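You operate a simulated robot arm through the tools that you are given. There is no shell and no other tool.

Carry out the task below with a simulated robot arm. There is one attempt and no reset: what you move stays moved.

JOB
Fit the card's mandrel and bend the black long sample round it to FULL.
Fine: clamp it in the blue seat first, and swing the arm back to rest.

It is judged by the outcome, as a careful person would: the job done as asked, and still so three seconds after it is handed in. It fails if anything else is knocked over, pushed out of place, dropped, spilled or broken.

ROBOT AND FRAMES
A 7-joint arm with a two-finger parallel gripper, fixed in place. Base frame: the origin is on the floor under the middle of its stand, x ahead of it, y to its left, z up; the work surface is at about z = 800. Units: mm, degrees, N and s.
It reaches about 1372 mm from its shoulder. Its first joint turns from -149.0 to 149.0 degrees. Payload 3.43 kg.
Tool frame: the origin (TCP) lies between the finger pads and is the grasp point; the fingertips stand 30 mm ahead of it; z points along the fingers, y is the line along which they close. The gripper opens to 94 mm. The fingers are 28 mm wide and 10 mm thick; the gripper's body (50 by 96 mm) begins 55 mm behind the TCP.
Orientation is told as [roll, pitch, yaw] about the base's x, y, z axes, in that order, counted from this pose: with the fingers straight down and closing along the base's y, the tool's x points along the base's -x, its y along +y and its z along -z.

CONTROLS
- The arm moves only by the tool nudge_tool. Its argument "increments" is one flat list of numbers, 7 for each row, row after row: the shift along the tool's x, y, z in units of 50 mm (1.0 is 50 mm), then the turn, a rotation vector about the tool's x, y, z in units of 6 degrees (1.0 is 6 degrees), then the finger opening in mm, from 0 to 94. In form: [dx, dy, dz, wx, wy, wz, gripper, dx, dy, dz, wx, wy, wz, gripper, ...]. A call has 1 to 20 rows; each row shifts and turns the commanded pose from where the row before left it, along the tool's axes as they then stand. A call with a number of a shift or a turn outside -1 to 1 is refused whole. Rows are played at 5 a second. More than 50 mm and 8.6 degrees between two rows, or a gripper value outside its range, and nothing of the call is played. A pose out of reach is approached as far as the arm can. The call stops where the force on the tool passes 40 N (or 10 N more than at its start, if that is more) or the arm is blocked; 0.2 s more then pass. The fingers move at their own pace (about 45 mm/s each) and stop on an object; they squeeze with about 44 N. The grip force told is the motor's: it shows also when the fingers shut on nothing. Time passes only in rows, and 0.2 s behind the last, so rows that do not move let the fingers close. It gives the time, the measured TCP pose, the force on the tool (base axes), the opening and the grip force at its end, in the units of the frame above (readings bear some noise), with the torque about the TCP (base axes, N m) and any sound that the robot's microphone picked up.
- Cameras (640 x 400 px; columns grow to the right, rows downward): "scene" is fixed at [399.1, -501.1, 1363.3]; the picture's right is [0.57, -0.82, 0.00], its down [-0.45, -0.31, -0.84] and it looks along [0.69, 0.48, -0.55] (base axes); focal length 304 px, centre (320, 200). "wrist" rides on the gripper at [76, 14, -103] in the tool frame; the picture's right is [-0.18, 0.98, 0.00], its down [-0.75, -0.14, -0.64] and it looks along [-0.63, -0.12, 0.77] (tool axes); focal length 243 px, centre (320, 200). There is no depth. A picture from a camera that has moved, and an enlarged one, comes with that camera's place and axes in the base frame and with its lens.
- grab_frame(camera): a new picture of that camera. No time passes.
- zoom(camera, box): a new picture of the part [left, top, right, bottom] of that camera's present view, enlarged. No time passes.
- close_job(): hands the job in; it is judged then, once.

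Places have to be worked out from the pictures, the camera data and where the tool is seen. Open the gripper and draw the arm clear of the work before you hand the job in, unless the task says otherwise.

The tools are called as a command line: name --argument value ..., lists and objects as JSON in quotes. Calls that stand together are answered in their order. nudge_tool: Moves the arm, as the interface text tells. Its arguments: {"type":"object","properties":{"increments":{"type":"array","items":{"type":"number"}}},"required":["increments"]} The other tools are called the same way: grab_frame (camera) takes a picture; zoom (camera, box) takes an enlarged picture of a part of a camera's view; close_job () hands the job in.

At the start:

```text
clock: 0.0
ee_pos: [966.8, -210.1, 1174.2]
tcp_rot: [0.0, 0.0, 0.0]
wrist_force: [0.7, -0.1, 1.4]
ft_torque: [0.0, 0.0, -0.01]
finger_gap: 93.7
finger_force: 0.1
```

scene: 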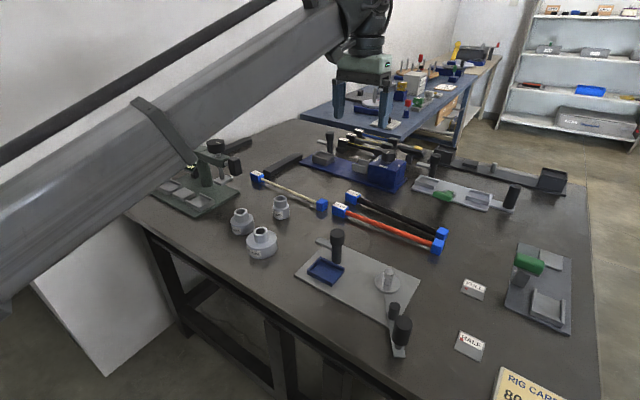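
wrist: 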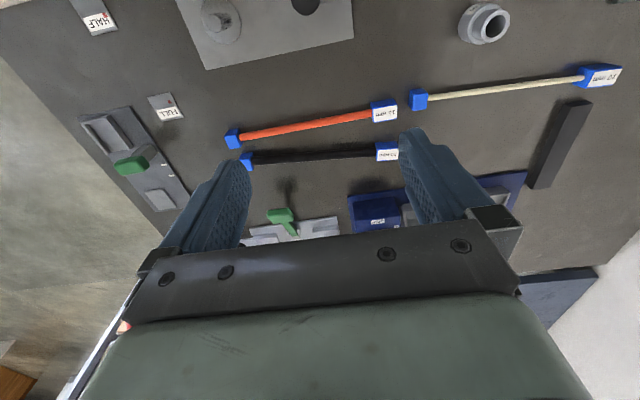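

I'll start by looking closely at the bench: the card, the mandrels, the bender, and the samples.

zoom --camera "scene" --box '[440, 260, 600, 400]'

zoom --camera "scene" --box '[280, 220, 440, 360]'

zoom --camera "scene" --box '[220, 160, 360, 270]'

zoom --camera "scene" --box '[320, 170, 460, 260]'

zoom --camera "scene" --box '[140, 120, 280, 230]'

zoom --camera "scene" --box '[300, 120, 580, 230]'

```text
2.86 times, centred on (520, 330) of scene
camera zoom: at [399.1, -501.1, 1363.3], right [0.57, -0.82, 0.0], down [-0.45, -0.31, -0.84], along [0.69, 0.48, -0.55], focal length 869 px, centre (-251, -171)
```

zoom: 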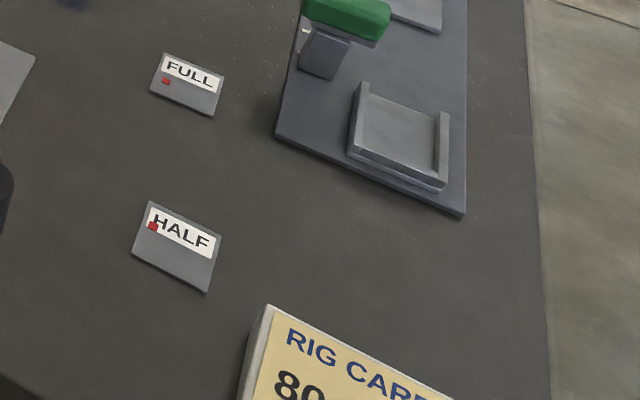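

```text
2.86 times, centred on (360, 290) of scene
camera zoom: at [399.1, -501.1, 1363.3], right [0.57, -0.82, 0.0], down [-0.45, -0.31, -0.84], along [0.69, 0.48, -0.55], focal length 869 px, centre (206, -57)
```

zoom: 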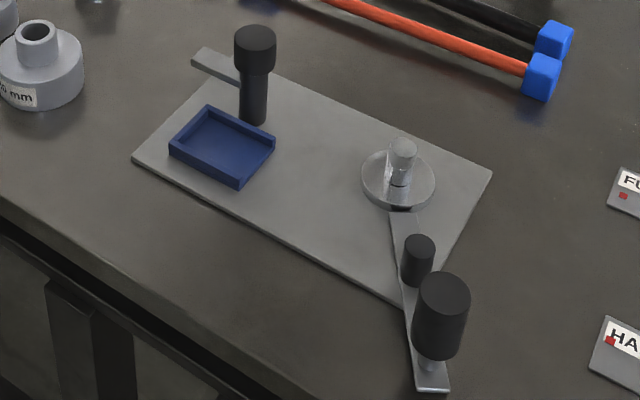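

```text
3.64 times, centred on (290, 215) of scene
camera zoom: at [399.1, -501.1, 1363.3], right [0.57, -0.82, 0.0], down [-0.45, -0.31, -0.84], along [0.69, 0.48, -0.55], focal length 1106 px, centre (429, 146)
```

zoom: 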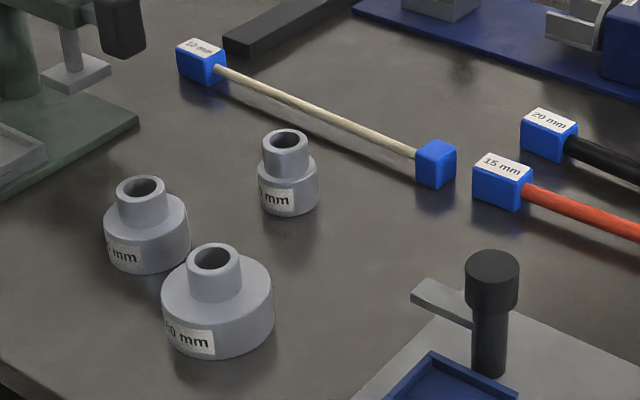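

```text
4.44 times, centred on (390, 215) of scene
camera zoom: at [399.1, -501.1, 1363.3], right [0.57, -0.82, 0.0], down [-0.45, -0.31, -0.84], along [0.69, 0.48, -0.55], focal length 1352 px, centre (9, 133)
```

zoom: 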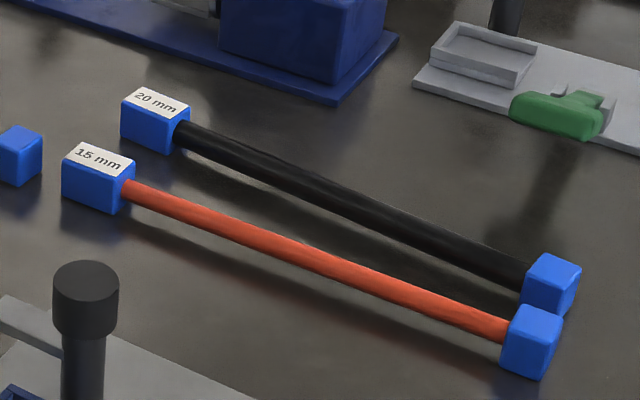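

```text
3.64 times, centred on (210, 175) of scene
camera zoom: at [399.1, -501.1, 1363.3], right [0.57, -0.82, 0.0], down [-0.45, -0.31, -0.84], along [0.69, 0.48, -0.55], focal length 1106 px, centre (720, 291)
```

zoom: 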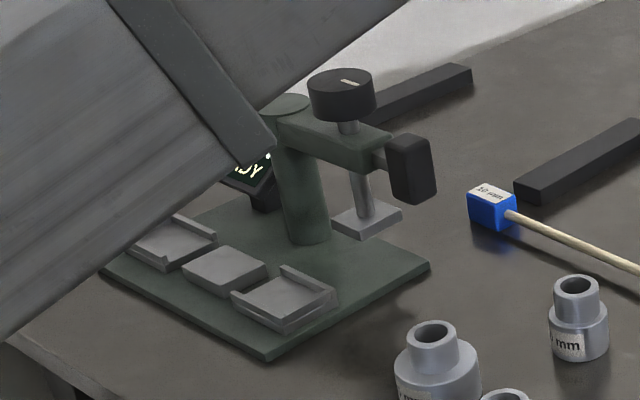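

```text
2.29 times, centred on (440, 175) of scene
camera zoom: at [399.1, -501.1, 1363.3], right [0.57, -0.82, 0.0], down [-0.45, -0.31, -0.84], along [0.69, 0.48, -0.55], focal length 696 px, centre (46, 257)
```

zoom: 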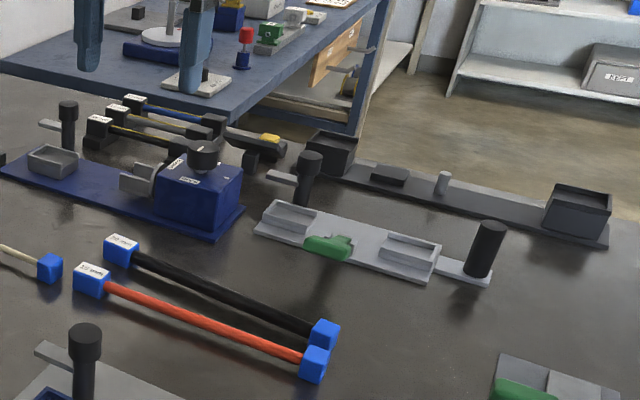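

The card reads "80 ..." and is cut off by the frame, so I'll move high above the bench, toward about (850, -520), to read it with the wrist camera.

nudge_tool --increments '[0.2925, -0.775, 0, 0, 0, 0, 94, 0.2925, -0.775, 0, 0, 0, 0, 94, 0.2925, -0.775, 0, 0, 0, 0, 94, 0.2925, -0.775, 0, 0, 0, 0, 94, 0.2925, -0.775, 0, 0, 0, 0, 94, 0.2925, -0.775, 0, 0, 0, 0, 94, 0.2925, -0.775, 0, 0, 0, 0, 94, 0.2925, -0.775, 0, 0, 0, 0, 94]'

grab_frame --camera "wrist"

grab_frame --camera "scene"

```text
clock: 1.8
ee_pos: [849.7, -522.9, 1173.4]
tcp_rot: [-0.1, 0.1, 0.1]
wrist_force: [0.6, 0.4, 0.8]
ft_torque: [-0.04, 0.02, -0.01]
finger_gap: 93.8
finger_force: 0.1
```

```text
taken
camera wrist: at [772.7, -507.5, 1276.4], right [0.18, 0.98, 0.0], down [0.75, -0.14, 0.64], along [0.63, -0.12, -0.77], focal length 243 px, centre (320, 200)
```

wrist: 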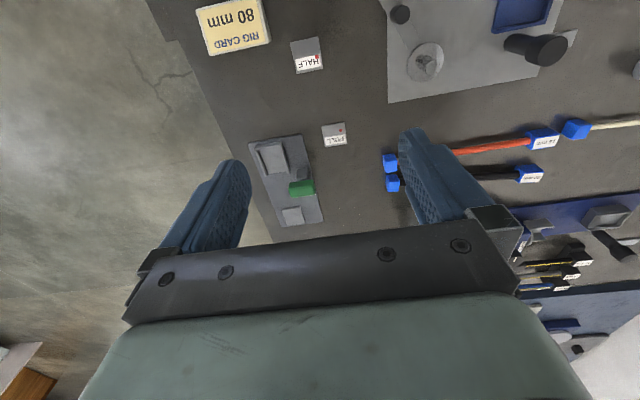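

```text
taken
```

scene: 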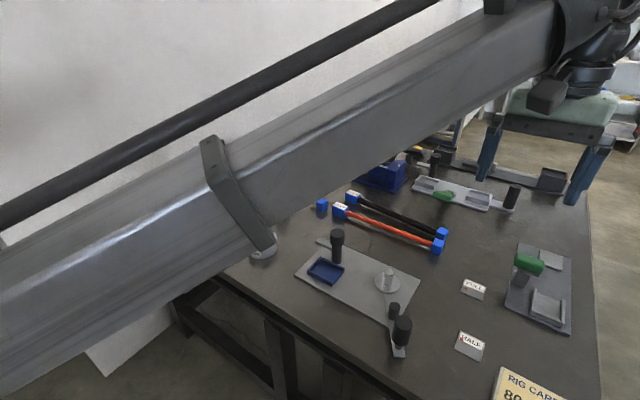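

The card says "80 mm". I'll zoom in on the card and the two tags, and on the rig plate, for detail.

zoom --camera "wrist" --box '[180, 0, 360, 110]'

zoom --camera "wrist" --box '[360, 0, 600, 120]'

zoom --camera "wrist" --box '[230, 110, 360, 230]'

zoom --camera "wrist" --box '[370, 110, 640, 300]'

```text
3.56 times, centred on (270, 55) of wrist
camera zoom: at [772.7, -507.5, 1276.4], right [0.18, 0.98, 0.0], down [0.75, -0.14, 0.64], along [0.63, -0.12, -0.77], focal length 863 px, centre (498, 716)
```

zoom: 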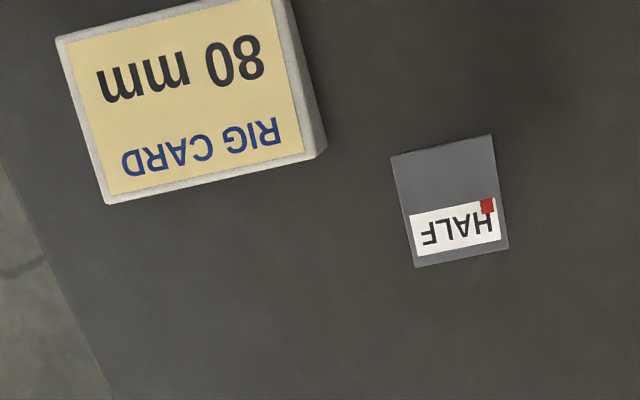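

```text
2.67 times, centred on (480, 60) of wrist
camera zoom: at [772.7, -507.5, 1276.4], right [0.18, 0.98, 0.0], down [0.75, -0.14, 0.64], along [0.63, -0.12, -0.77], focal length 647 px, centre (-107, 573)
```

zoom: 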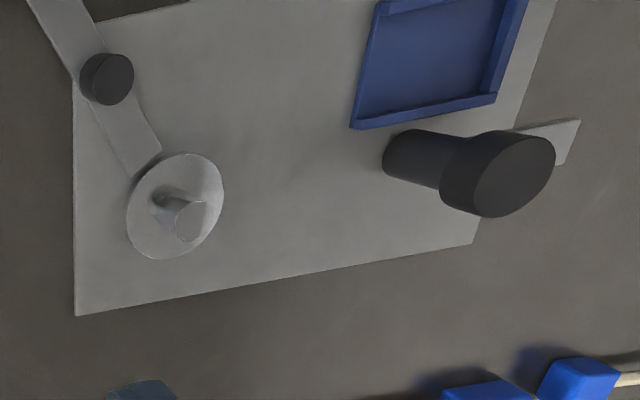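

```text
3.33 times, centred on (295, 170) of wrist
camera zoom: at [772.7, -507.5, 1276.4], right [0.18, 0.98, 0.0], down [0.75, -0.14, 0.64], along [0.63, -0.12, -0.77], focal length 809 px, centre (403, 300)
```

zoom: 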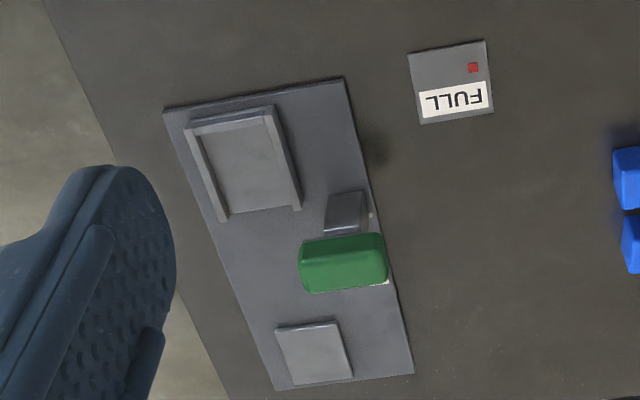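

```text
2.11 times, centred on (505, 205) of wrist
camera zoom: at [772.7, -507.5, 1276.4], right [0.18, 0.98, 0.0], down [0.75, -0.14, 0.64], along [0.63, -0.12, -0.77], focal length 511 px, centre (-70, 190)
```

zoom: 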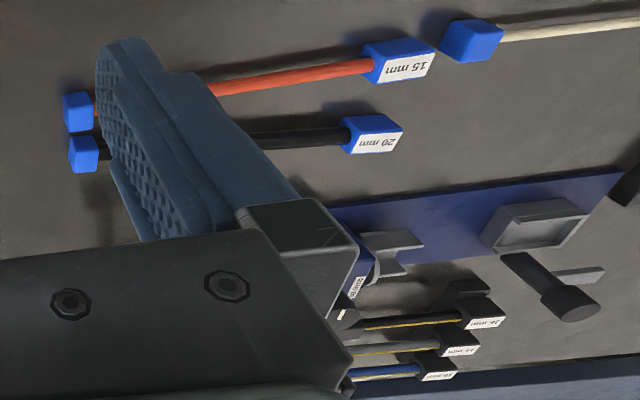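

The card calls for 80 mm. The FULL and HALF tags carry red dots, and they look like targets for the bending arm's tip. Next I'll carry the wrist camera over to the three mandrels (around x≈850, y≈30) and read their labels.

nudge_tool --increments '[0.2677, 0.8754, 0, 0, 0, 0, 94, 0.2677, 0.8754, 0, 0, 0, 0, 94, 0.2677, 0.8754, 0, 0, 0, 0, 94, 0.2677, 0.8754, 0, 0, 0, 0, 94, 0.2677, 0.8754, 0, 0, 0, 0, 94, 0.2677, 0.8754, 0, 0, 0, 0, 94, 0.2677, 0.8754, 0, 0, 0, 0, 94, 0.2677, 0.8754, 0, 0, 0, 0, 94, 0.2677, 0.8754, 0, 0, 0, 0, 94, 0.2677, 0.8754, 0, 0, 0, 0, 94, 0.2677, 0.8754, 0, 0, 0, 0, 94, 0.2677, 0.8754, 0, 0, 0, 0, 94, 0.2677, 0.8754, 0, 0, 0, 0, 94]'

grab_frame --camera "wrist"

grab_frame --camera "scene"

```text
clock: 2.8
ee_pos: [801.8, -346.7, 1173.9]
tcp_rot: [-0.3, -0.4, 0.3]
wrist_force: [4.9, 2.0, -5.5]
ft_torque: [-0.47, 0.08, -0.3]
finger_gap: 94.1
finger_force: 0.0
stopped in row 5: the force on the tool passed its limit at 51 N (the readings are from after the stop); the commanded pose is now the measured one
```

```text
taken
camera wrist: at [724.1, -331.5, 1275.9], right [0.18, 0.98, 0.0], down [0.75, -0.13, 0.65], along [0.64, -0.12, -0.76], focal length 243 px, centre (320, 200)
```

wrist: 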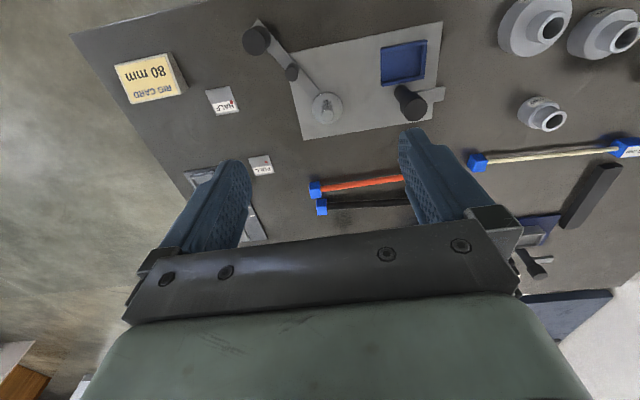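

```text
taken
```

scene: 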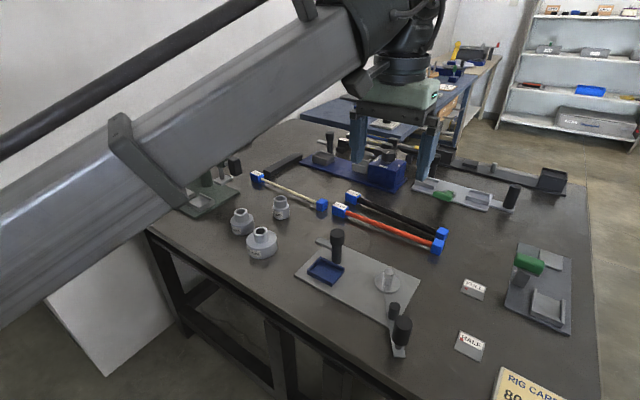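

The stop happened in free air and the pictures show nothing being touched, so it was probably inertial load from moving too fast. I'll carry on with smaller steps.

nudge_tool --increments '[0.15, 0.5, 0, 0, 0, 0, 94, 0.15, 0.5, 0, 0, 0, 0, 94, 0.15, 0.5, 0, 0, 0, 0, 94, 0.15, 0.5, 0, 0, 0, 0, 94, 0.15, 0.5, 0, 0, 0, 0, 94, 0.15, 0.5, 0, 0, 0, 0, 94, 0.15, 0.5, 0, 0, 0, 0, 94, 0.15, 0.5, 0, 0, 0, 0, 94, 0.15, 0.5, 0, 0, 0, 0, 94, 0.15, 0.5, 0, 0, 0, 0, 94, 0.15, 0.5, 0, 0, 0, 0, 94, 0.15, 0.5, 0, 0, 0, 0, 94, 0.15, 0.5, 0, 0, 0, 0, 94, 0.15, 0.5, 0, 0, 0, 0, 94]'

grab_frame --camera "wrist"

```text
clock: 3.3
ee_pos: [793.8, -323.8, 1172.0]
tcp_rot: [-0.4, -0.8, 0.6]
wrist_force: [5.8, 1.8, -10.7]
ft_torque: [-0.5, 0.03, -0.32]
finger_gap: 93.9
finger_force: 0.1
stopped in row 2: the force on the tool passed its limit at 48 N (the readings are from after the stop); the commanded pose is now the measured one
```

```text
taken
camera wrist: at [716.9, -307.7, 1274.6], right [0.17, 0.98, 0.0], down [0.75, -0.13, 0.65], along [0.64, -0.12, -0.76], focal length 243 px, centre (320, 200)
```

wrist: 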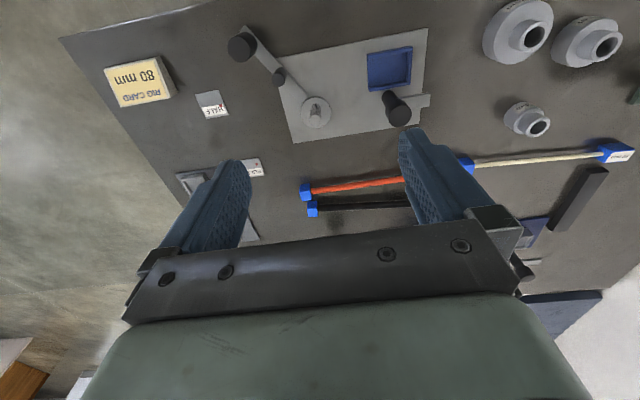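

The arm stopped again and a residual force remains, so I'll hold still for a moment to see whether it persists and check how the arm stands.

nudge_tool --increments '[0, 0, 0, 0, 0, 0, 94, 0, 0, 0, 0, 0, 0, 94, 0, 0, 0, 0, 0, 0, 94]'

grab_frame --camera "scene"

zoom --camera "scene" --box '[300, 0, 500, 125]'

```text
clock: 4.1
ee_pos: [794.4, -323.5, 1173.4]
tcp_rot: [-0.4, -0.7, 0.6]
wrist_force: [6.7, -2.4, -15.5]
ft_torque: [-0.08, -0.38, 0.05]
finger_gap: 94.1
finger_force: 0.1
```

```text
taken
```

scene: 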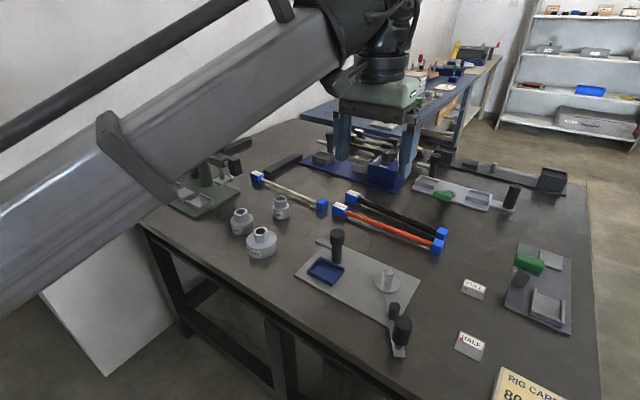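

```text
3.20 times, centred on (400, 62) of scene
camera zoom: at [399.1, -501.1, 1363.3], right [0.57, -0.82, 0.0], down [-0.45, -0.31, -0.84], along [0.69, 0.48, -0.55], focal length 974 px, centre (64, 640)
```

zoom: 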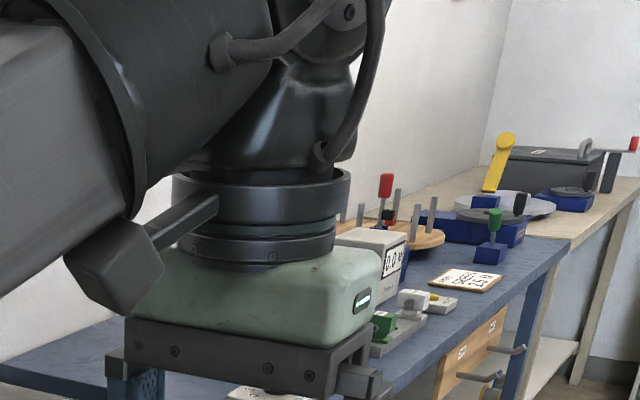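

The camera bracket is pressing on the arm's own forearm, so this is a self-contact and nothing on the bench is involved. I'll back off outward, then turn the tool -90° so the camera sits on the -y side, out from under the forearm.

nudge_tool --increments '[-0.6, 0, 0, 0, 0, 0, 94, -0.6, 0, 0, 0, 0, 0, 94, 0, 0, 0, 0, 0, 0, 94]'

```text
clock: 4.9
ee_pos: [854.2, -320.4, 1174.5]
tcp_rot: [-0.4, -0.6, 0.7]
wrist_force: [0.7, -0.8, -0.2]
ft_torque: [-0.02, -0.01, -0.03]
finger_gap: 93.6
finger_force: 0.0
```

The force is back to zero. Now I'll turn the tool about its axis.

nudge_tool --increments '[0, 0, 0, 0, 0, -1, 94, 0, 0, 0, 0, 0, -1, 94, 0, 0, 0, 0, 0, -1, 94, 0, 0, 0, 0, 0, -1, 94, 0, 0, 0, 0, 0, -1, 94, 0, 0, 0, 0, 0, -1, 94, 0, 0, 0, 0, 0, -1, 94, 0, 0, 0, 0, 0, -1, 94, 0, 0, 0, 0, 0, -1, 94, 0, 0, 0, 0, 0, -1, 94, 0, 0, 0, 0, 0, -1, 94, 0, 0, 0, 0, 0, -1, 94, 0, 0, 0, 0, 0, -1, 94, 0, 0, 0, 0, 0, -1, 94, 0, 0, 0, 0, 0, -1, 94]'

grab_frame --camera "wrist"

grab_frame --camera "scene"

```text
clock: 8.1
ee_pos: [853.7, -321.2, 1174.0]
tcp_rot: [-0.7, 0.4, 90.8]
wrist_force: [-0.2, 0.6, -0.4]
ft_torque: [-0.04, 0.0, 0.03]
finger_gap: 94.3
finger_force: 0.1
```

```text
taken
camera wrist: at [840.0, -396.3, 1277.5], right [-0.99, 0.17, -0.01], down [0.12, 0.76, 0.64], along [0.12, 0.63, -0.77], focal length 243 px, centre (320, 200)
```

wrist: 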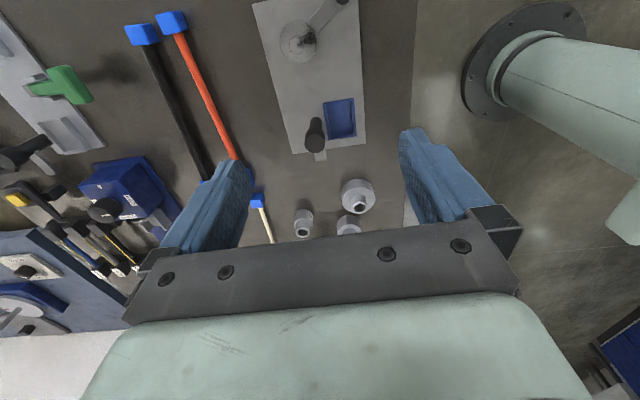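

```text
taken
```

scene: 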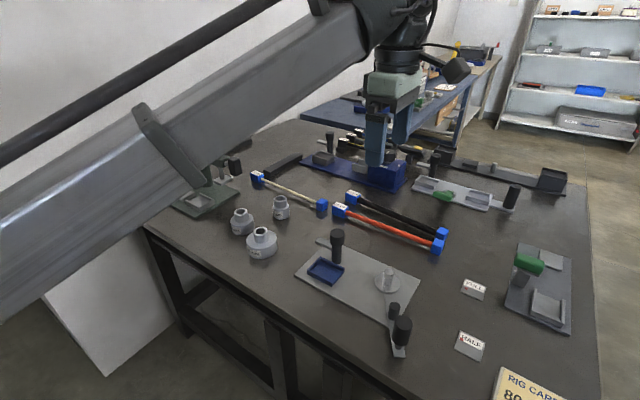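

The camera now has a clear view. I'll move closer to the mandrels to read their labels.

nudge_tool --increments '[-0.314, -0.06, 0.348, 0, 0, 0, 94, -0.314, -0.06, 0.348, 0, 0, 0, 94, -0.314, -0.06, 0.348, 0, 0, 0, 94, -0.314, -0.06, 0.348, 0, 0, 0, 94, -0.314, -0.06, 0.348, 0, 0, 0, 94, -0.314, -0.06, 0.348, 0, 0, 0, 94, -0.314, -0.06, 0.348, 0, 0, 0, 94, -0.314, -0.06, 0.348, 0, 0, 0, 94, -0.314, -0.06, 0.348, 0, 0, 0, 94, -0.314, -0.06, 0.348, 0, 0, 0, 94]'

grab_frame --camera "wrist"

grab_frame --camera "scene"

```text
clock: 10.3
ee_pos: [883.5, -164.0, 999.2]
tcp_rot: [-0.7, 0.4, 90.7]
wrist_force: [-0.3, -0.2, 0.0]
ft_torque: [0.02, 0.01, -0.04]
finger_gap: 94.1
finger_force: 0.0
```

```text
taken
camera wrist: at [869.3, -238.8, 1102.4], right [-0.98, 0.17, -0.01], down [0.12, 0.76, 0.64], along [0.12, 0.63, -0.77], focal length 243 px, centre (320, 200)
```

wrist: 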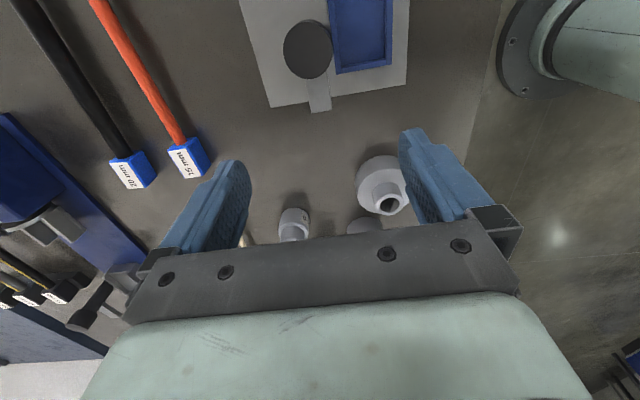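

```text
taken
```

scene: 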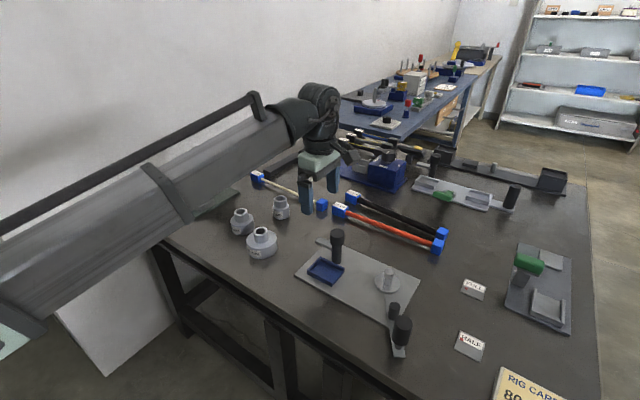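

zoom --camera "scene" --box '[225, 185, 305, 265]'

zoom --camera "wrist" --box '[260, 130, 420, 240]'

zoom --camera "wrist" --box '[220, 0, 420, 120]'

zoom --camera "wrist" --box '[90, 110, 250, 210]'

```text
5.00 times, centred on (265, 225) of scene
camera zoom: at [399.1, -501.1, 1363.3], right [0.57, -0.82, 0.0], down [-0.45, -0.31, -0.84], along [0.69, 0.48, -0.55], focal length 1522 px, centre (595, 75)
```

zoom: 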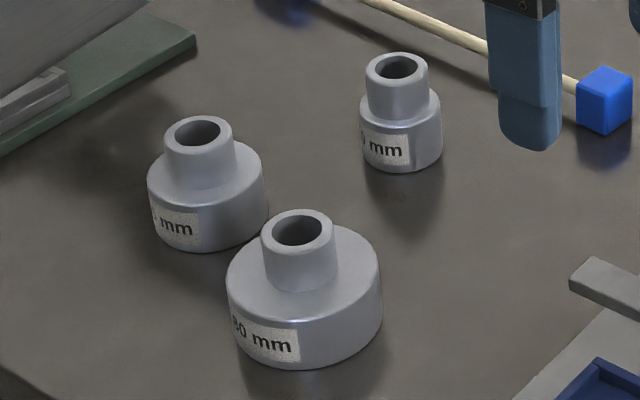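

```text
3.64 times, centred on (340, 185) of wrist
camera zoom: at [869.3, -238.8, 1102.4], right [-0.98, 0.17, -0.01], down [0.12, 0.76, 0.64], along [0.12, 0.63, -0.77], focal length 882 px, centre (247, 254)
```

zoom: 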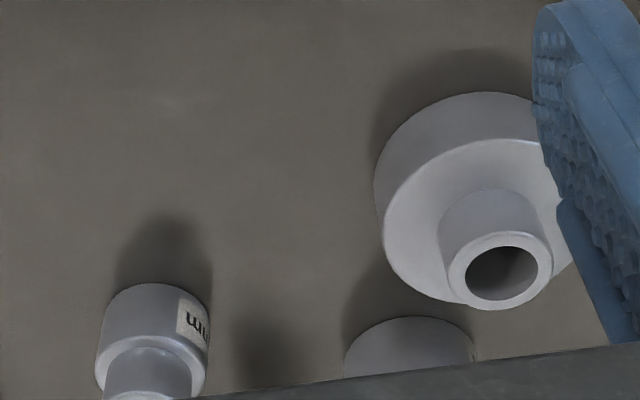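

```text
3.20 times, centred on (320, 60) of wrist
camera zoom: at [869.3, -238.8, 1102.4], right [-0.98, 0.17, -0.01], down [0.12, 0.76, 0.64], along [0.12, 0.63, -0.77], focal length 776 px, centre (320, 648)
```

zoom: 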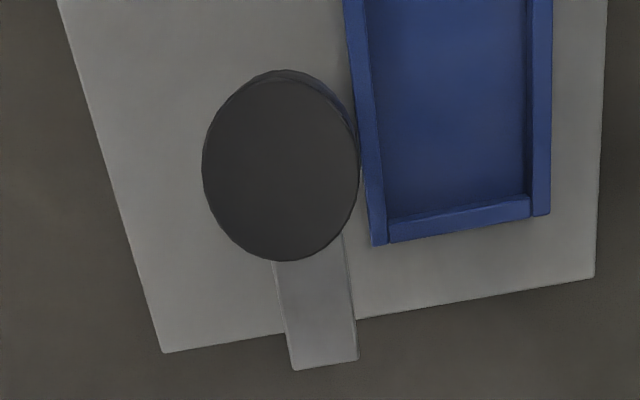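

```text
4.00 times, centred on (170, 160) of wrist
camera zoom: at [869.3, -238.8, 1102.4], right [-0.98, 0.17, -0.01], down [0.12, 0.76, 0.64], along [0.12, 0.63, -0.77], focal length 970 px, centre (920, 360)
```

zoom: 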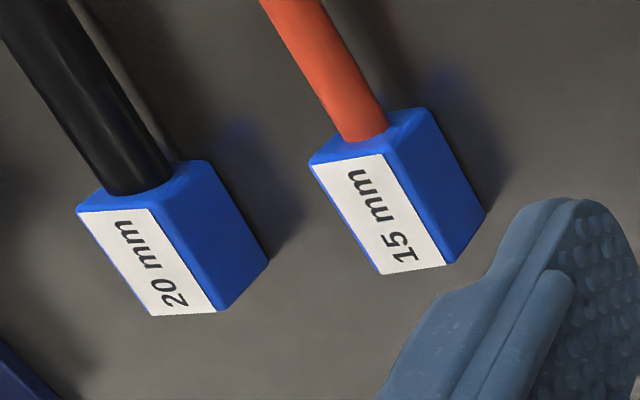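

The large mandrel is about 80 mm across and is labelled 80. To make sure I pick the right sample, I'll look at the other samples behind and at both ends of the black one.

zoom --camera "scene" --box '[325, 125, 445, 200]'

zoom --camera "scene" --box '[300, 235, 360, 295]'

zoom --camera "scene" --box '[225, 225, 285, 265]'

zoom --camera "scene" --box '[360, 250, 430, 360]'

zoom --camera "wrist" --box '[0, 220, 140, 330]'

```text
5.33 times, centred on (385, 162) of scene
camera zoom: at [399.1, -501.1, 1363.3], right [0.57, -0.82, 0.0], down [-0.45, -0.31, -0.84], along [0.69, 0.48, -0.55], focal length 1623 px, centre (-27, 400)
```

zoom: 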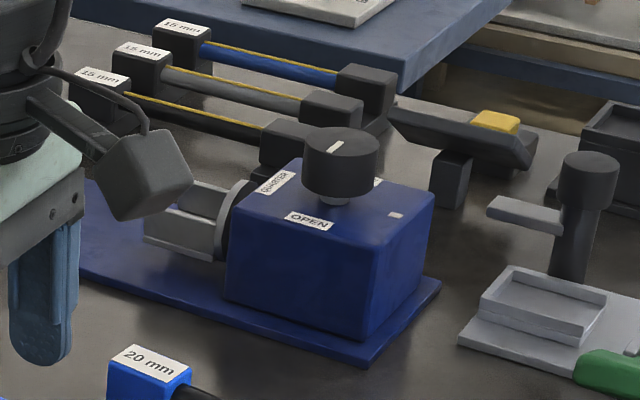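

```text
6.67 times, centred on (330, 265) of scene
camera zoom: at [399.1, -501.1, 1363.3], right [0.57, -0.82, 0.0], down [-0.45, -0.31, -0.84], along [0.69, 0.48, -0.55], focal length 2029 px, centre (253, -233)
```

zoom: 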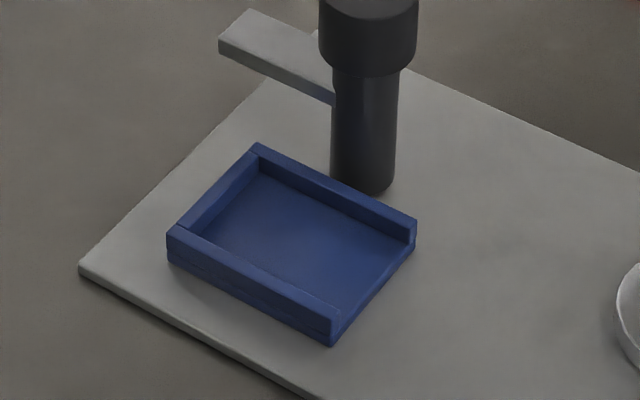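

```text
10.00 times, centred on (255, 245) of scene
camera zoom: at [399.1, -501.1, 1363.3], right [0.57, -0.82, 0.0], down [-0.45, -0.31, -0.84], along [0.69, 0.48, -0.55], focal length 3043 px, centre (970, -250)
```

zoom: 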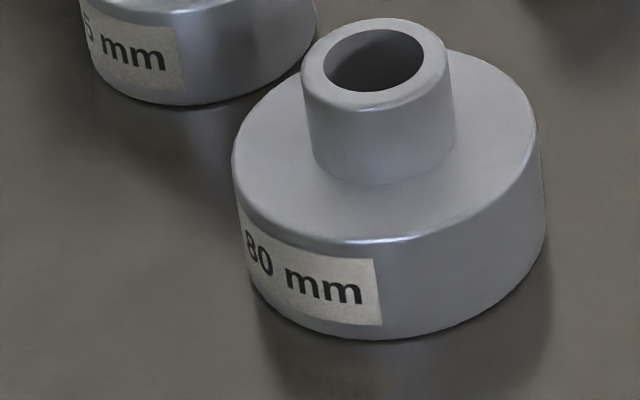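

```text
3.64 times, centred on (395, 305) of scene
camera zoom: at [399.1, -501.1, 1363.3], right [0.57, -0.82, 0.0], down [-0.45, -0.31, -0.84], along [0.69, 0.48, -0.55], focal length 1106 px, centre (47, -182)
```

zoom: 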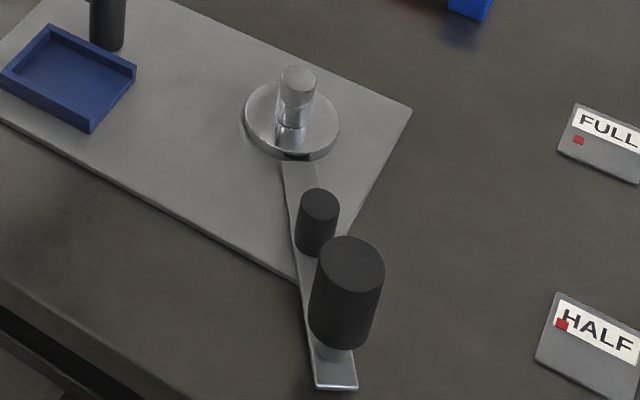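

```text
3.64 times, centred on (70, 275) of wrist
camera zoom: at [869.3, -238.8, 1102.4], right [-0.98, 0.17, -0.01], down [0.12, 0.76, 0.64], along [0.12, 0.63, -0.77], focal length 882 px, centre (1229, -73)
```

zoom: 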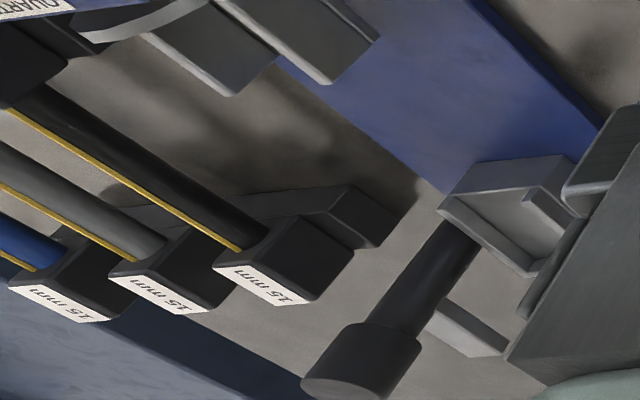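

I'll zoom in on the black sample's two end blocks and the seat to measure how they fit together.

zoom --camera "scene" --box '[325, 180, 385, 225]'

zoom --camera "scene" --box '[410, 215, 460, 260]'

zoom --camera "wrist" --box '[0, 0, 230, 200]'

```text
8.89 times, centred on (355, 202) of scene
camera zoom: at [399.1, -501.1, 1363.3], right [0.57, -0.82, 0.0], down [-0.45, -0.31, -0.84], along [0.69, 0.48, -0.55], focal length 2705 px, centre (9, 178)
```

zoom: 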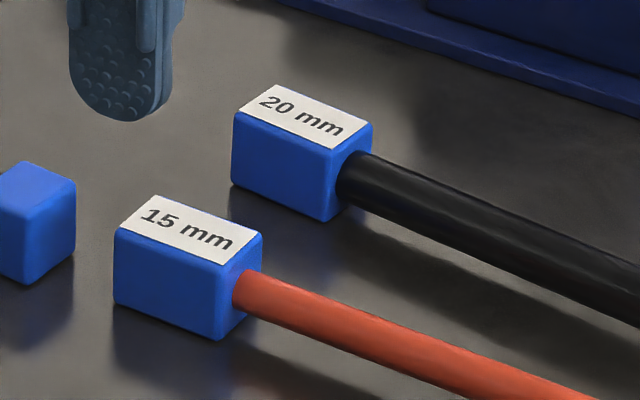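

```text
8.89 times, centred on (435, 238) of scene
camera zoom: at [399.1, -501.1, 1363.3], right [0.57, -0.82, 0.0], down [-0.45, -0.31, -0.84], along [0.69, 0.48, -0.55], focal length 2705 px, centre (-702, -133)
```

zoom: 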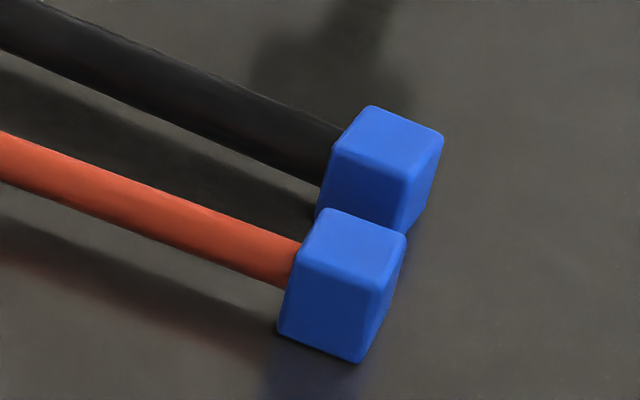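

```text
2.00 times, centred on (115, 100) of wrist
camera zoom: at [869.3, -238.8, 1102.4], right [-0.98, 0.17, -0.01], down [0.12, 0.76, 0.64], along [0.12, 0.63, -0.77], focal length 485 px, centre (730, 400)
```

zoom: 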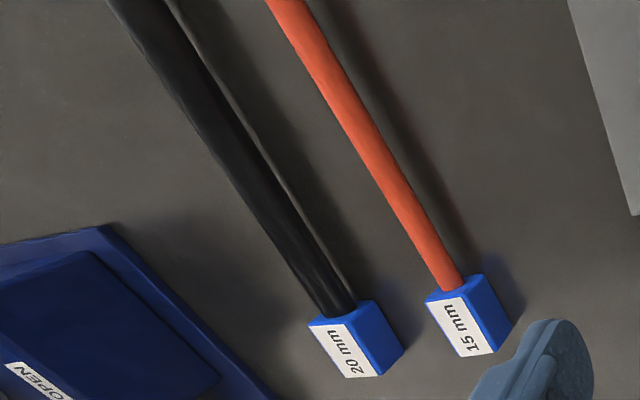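

The picture is clear now:
- **Sample:** the black long sample has blue ends. Its label block is about 28×44×30 mm.
- **Blue seat:** it opens toward -y, toward the spindle.
- **Clamp bar:** it swings on the black post near (885, -214).
- **Mandrel:** the 80 mm one is near (820, -13).

I'll straighten the tool and move above the mandrel.

nudge_tool --increments '[-0.3775, 0.159, 0.0975, 0.067, -0.117, 0.117, 94, -0.3775, 0.159, 0.0975, 0, 0, 0, 94, -0.3775, 0.159, 0.0975, 0, 0, 0, 94, -0.3775, 0.159, 0.0975, 0, 0, 0, 94, -0.3775, 0.159, 0.0975, 0, 0, 0, 94, -0.3775, 0.159, 0.0975, 0, 0, 0, 94, -0.3775, 0.159, 0.0975, 0, 0, 0, 94, -0.3775, 0.159, 0.0975, 0, 0, 0, 94, 0, 0, 0, 0, 0, 0, 94]'

grab_frame --camera "wrist"

grab_frame --camera "scene"

```text
clock: 12.3
ee_pos: [821.6, -12.8, 959.1]
tcp_rot: [-1.1, -0.3, 90.1]
wrist_force: [-0.4, -0.5, 0.1]
ft_torque: [0.01, 0.02, -0.02]
finger_gap: 94.1
finger_force: 0.2
```

```text
taken
camera wrist: at [804.9, -89.7, 1060.9], right [-0.98, 0.18, -0.02], down [0.13, 0.75, 0.65], along [0.13, 0.64, -0.76], focal length 243 px, centre (320, 200)
```

wrist: 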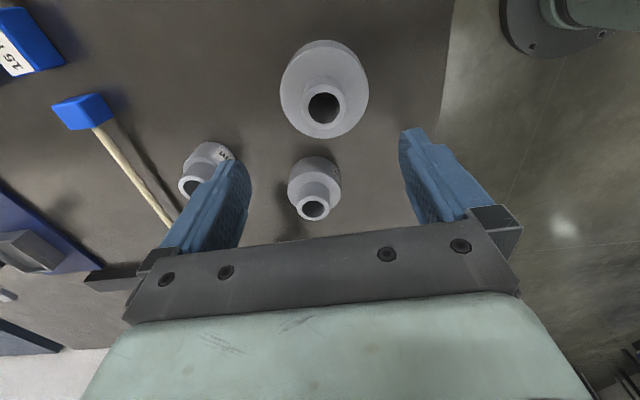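

```text
taken
```

scene: 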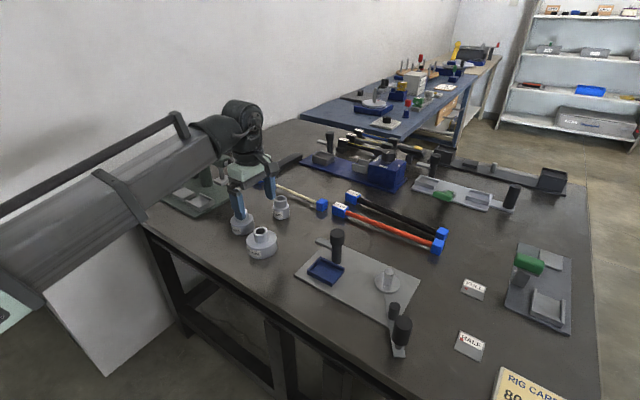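

I'll zoom in on the mandrel below to locate its hole precisely. I also worked out how the tilt readings map to tool rotations, so I can level the tool properly next.

zoom --camera "wrist" --box '[260, 30, 390, 150]'

```text
3.33 times, centred on (325, 90) of wrist
camera zoom: at [804.9, -89.7, 1060.9], right [-0.98, 0.18, -0.02], down [0.13, 0.75, 0.65], along [0.13, 0.64, -0.76], focal length 809 px, centre (303, 567)
```

zoom: 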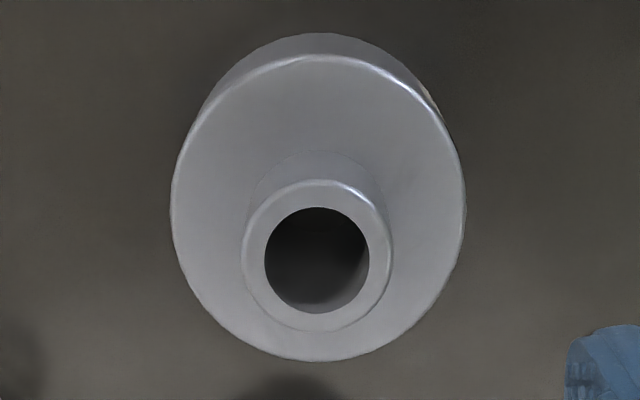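

By the geometry, the mandrel's centre is at (818.2, -17.0), with its body top at z≈830 and the hub top at z≈855. I'll level the tool, centre over it, and recheck before going down.

nudge_tool --increments '[0.084, 0.068, 0, -0.183, 0.05, 0, 94, 0, 0, 0.4, 0, 0, 0, 94, 0, 0, 0.4, 0, 0, 0, 94, 0, 0, 0, 0, 0, 0, 94, 0, 0, 0, 0, 0, 0, 94]'

zoom --camera "wrist" --box '[220, 20, 420, 220]'

```text
clock: 13.5
ee_pos: [818.8, -17.4, 919.9]
tcp_rot: [0.1, 0.0, 89.9]
wrist_force: [-0.2, -0.5, 0.8]
ft_torque: [-0.01, 0.01, -0.02]
finger_gap: 93.9
finger_force: 0.0
```

```text
2.00 times, centred on (320, 120) of wrist
camera zoom: at [804.0, -93.0, 1022.5], right [-0.98, 0.18, 0.0], down [0.14, 0.75, 0.64], along [0.12, 0.63, -0.77], focal length 485 px, centre (320, 360)
```

zoom: 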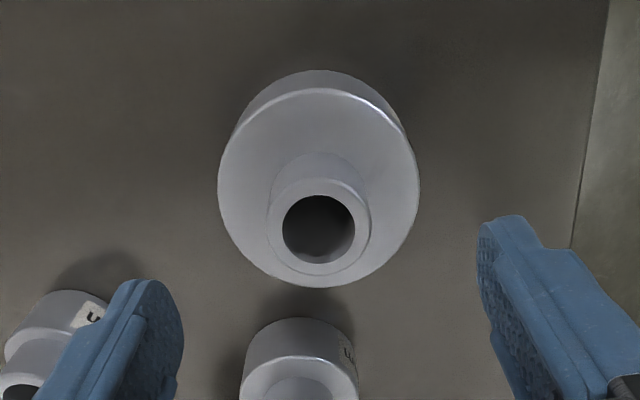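

The tool is level and the mandrel sits on the tool axis, with its row matching the prediction for hub top z=855. I'll descend to TCP z≈863, which leaves the fingertips about 3 mm above the body, then close on the hub.

nudge_tool --increments '[0, -0.01, 0.285, 0, 0, 0, 94, 0, 0, 0.285, 0, 0, 0, 94, 0, 0, 0.285, 0, 0, 0, 94, 0, 0, 0.285, 0, 0, 0, 94, 0, 0, 0, 0, 0, 0, 94]'

grab_frame --camera "wrist"

zoom --camera "scene" --box '[200, 160, 340, 280]'

```text
clock: 14.7
ee_pos: [817.9, -20.3, 862.1]
tcp_rot: [0.0, 0.0, 90.0]
wrist_force: [-0.7, -0.5, 0.6]
ft_torque: [-0.04, 0.01, 0.02]
finger_gap: 93.9
finger_force: 0.0
```

```text
taken
camera wrist: at [803.2, -94.6, 964.0], right [-0.98, 0.18, 0.0], down [0.14, 0.75, 0.64], along [0.12, 0.63, -0.77], focal length 243 px, centre (320, 200)
```

wrist: 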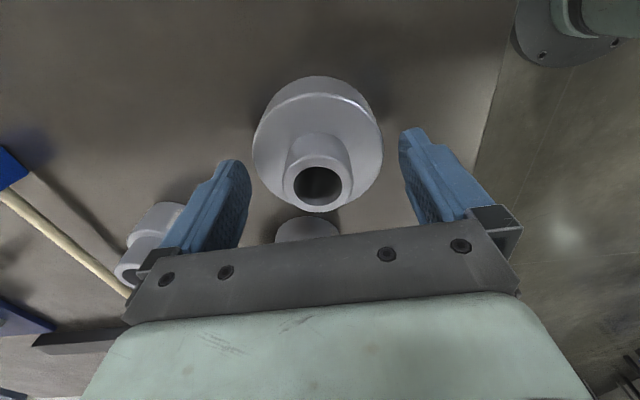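

```text
3.33 times, centred on (270, 220) of scene
camera zoom: at [399.1, -501.1, 1363.3], right [0.57, -0.82, 0.0], down [-0.45, -0.31, -0.84], along [0.69, 0.48, -0.55], focal length 1014 px, centre (487, 133)
```

zoom: 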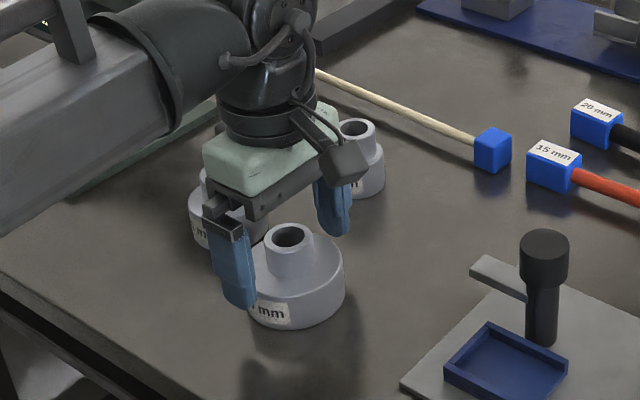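

In this view the hub sits about 3–4 mm toward +y of the tool axis. I'll nudge to correct that and recheck before closing.

nudge_tool --increments '[-0.07, 0, 0, 0, 0, 0, 94, 0, 0, 0, 0, 0, 0, 94, 0, 0, 0, 0, 0, 0, 94]'

zoom --camera "wrist" --box '[240, 60, 400, 220]'

```text
clock: 15.5
ee_pos: [818.3, -15.1, 862.5]
tcp_rot: [-0.1, 0.0, 90.0]
wrist_force: [-0.8, -0.2, 0.0]
ft_torque: [-0.01, 0.0, -0.04]
finger_gap: 94.2
finger_force: 0.0
```

```text
2.50 times, centred on (320, 140) of wrist
camera zoom: at [803.6, -90.9, 965.0], right [-0.98, 0.18, 0.0], down [0.14, 0.75, 0.64], along [0.12, 0.63, -0.77], focal length 606 px, centre (320, 350)
```

zoom: 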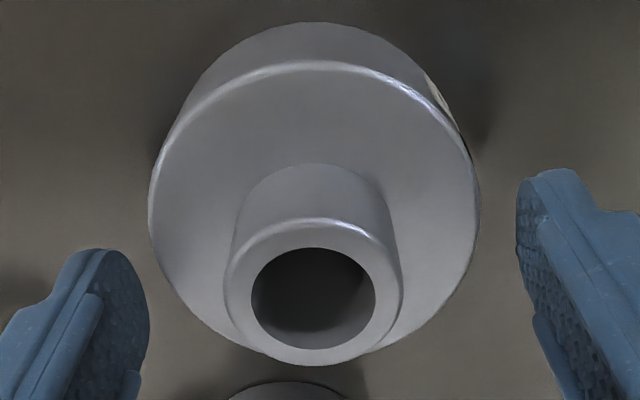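

Only 1–1.5 mm of offset remains. I'll trim that and close on the hub.

nudge_tool --increments '[-0.025, -0.03, 0, 0, 0, 0, 94, 0, 0, 0, 0, 0, 0, 94, 0, 0, 0, 0, 0, 0, 60, 0, 0, 0, 0, 0, 0, 45, 0, 0, 0, 0, 0, 0, 30, 0, 0, 0, 0, 0, 0, 20, 0, 0, 0, 0, 0, 0, 20, 0, 0, 0, 0, 0, 0, 20]'

grab_frame --camera "wrist"

```text
clock: 17.3
ee_pos: [820.1, -14.0, 863.1]
tcp_rot: [-0.1, 0.0, 90.0]
wrist_force: [-1.0, 0.9, 0.7]
ft_torque: [0.09, 0.08, 0.02]
finger_gap: 80.8
finger_force: 43.7
```

```text
taken
camera wrist: at [805.3, -89.3, 964.9], right [-0.98, 0.18, 0.0], down [0.14, 0.75, 0.64], along [0.12, 0.63, -0.77], focal length 243 px, centre (320, 200)
```

wrist: 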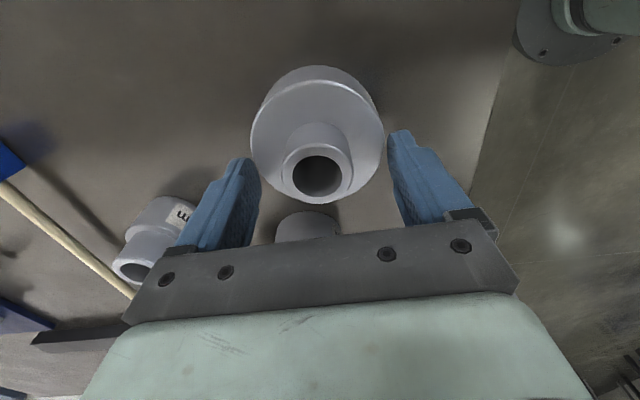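

The fingers closed at 80.8 mm, so they caught only the rim of the body, meaning the body top is a bit above z=833. I'll open, rise 9 mm, and grip the hub instead.

nudge_tool --increments '[0, 0, 0, 0, 0, 0, 94, 0, 0, 0, 0, 0, 0, 94, 0, 0, -0.18, 0, 0, 0, 94, 0, 0, 0, 0, 0, 0, 94, 0, 0, 0, 0, 0, 0, 60, 0, 0, 0, 0, 0, 0, 40, 0, 0, 0, 0, 0, 0, 20, 0, 0, 0, 0, 0, 0, 20, 0, 0, 0, 0, 0, 0, 20, 0, 0, 0, 0, 0, 0, 20]'

grab_frame --camera "wrist"

zoom --camera "scene" --box '[200, 160, 340, 280]'

```text
clock: 19.5
ee_pos: [819.5, -13.1, 870.9]
tcp_rot: [0.1, 0.0, 90.0]
wrist_force: [1.7, 0.0, 2.5]
ft_torque: [-0.05, 0.09, -0.01]
finger_gap: 43.0
finger_force: 43.9
```

```text
taken
camera wrist: at [805.5, -88.3, 972.8], right [-0.98, 0.18, 0.0], down [0.14, 0.75, 0.64], along [0.12, 0.63, -0.77], focal length 243 px, centre (320, 200)
```

wrist: 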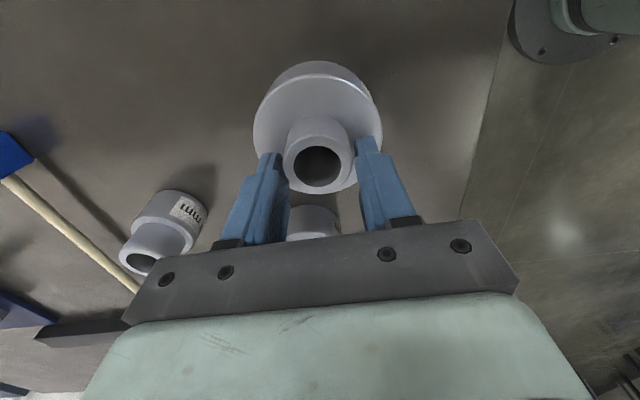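

```text
3.33 times, centred on (270, 220) of scene
camera zoom: at [399.1, -501.1, 1363.3], right [0.57, -0.82, 0.0], down [-0.45, -0.31, -0.84], along [0.69, 0.48, -0.55], focal length 1014 px, centre (487, 133)
```

zoom: 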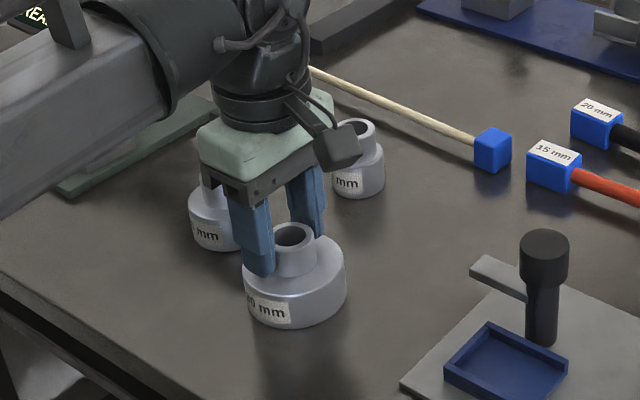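

The fingers now read 43 mm at full grip force. I'll wait a moment, then make a small lift to confirm the mandrel is held.

nudge_tool --increments '[0, 0, 0, 0, 0, 0, 20, 0, 0, 0, 0, 0, 0, 20, 0, 0, -0.1, 0, 0, 0, 20, 0, 0, -0.2, 0, 0, 0, 20, 0, 0, -0.2, 0, 0, 0, 20, 0, 0, 0, 0, 0, 0, 20]'

zoom --camera "wrist" --box '[220, 40, 420, 240]'

zoom --camera "scene" --box '[220, 180, 310, 260]'

```text
clock: 20.9
ee_pos: [820.3, -13.1, 897.0]
tcp_rot: [0.0, -0.1, 90.0]
wrist_force: [0.5, 0.5, -3.1]
ft_torque: [0.03, 0.0, 0.01]
finger_gap: 43.1
finger_force: 43.7
```

```text
2.00 times, centred on (320, 140) of wrist
camera zoom: at [805.6, -87.9, 998.7], right [-0.98, 0.18, 0.0], down [0.14, 0.75, 0.64], along [0.12, 0.63, -0.77], focal length 485 px, centre (320, 320)
```

zoom: 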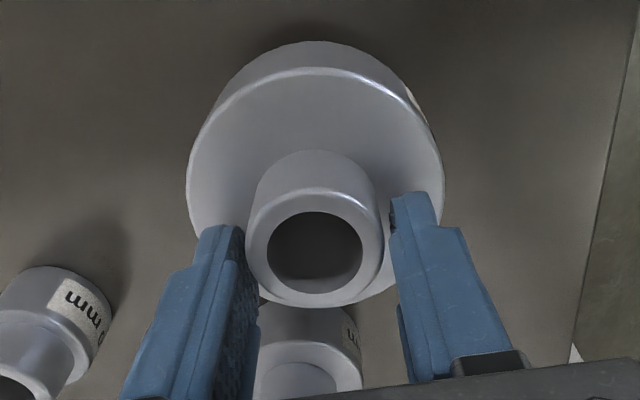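

```text
5.00 times, centred on (265, 220) of scene
camera zoom: at [399.1, -501.1, 1363.3], right [0.57, -0.82, 0.0], down [-0.45, -0.31, -0.84], along [0.69, 0.48, -0.55], focal length 1522 px, centre (595, 100)
```

zoom: 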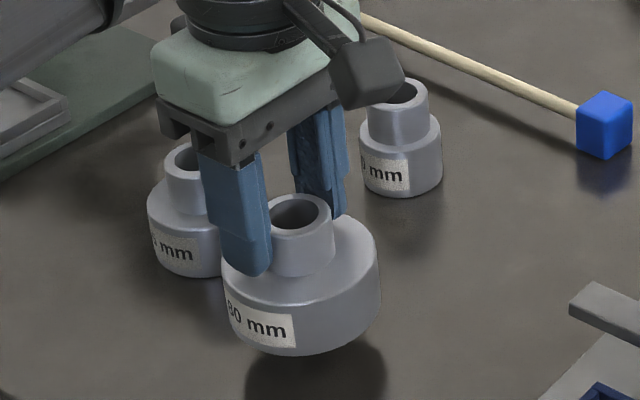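

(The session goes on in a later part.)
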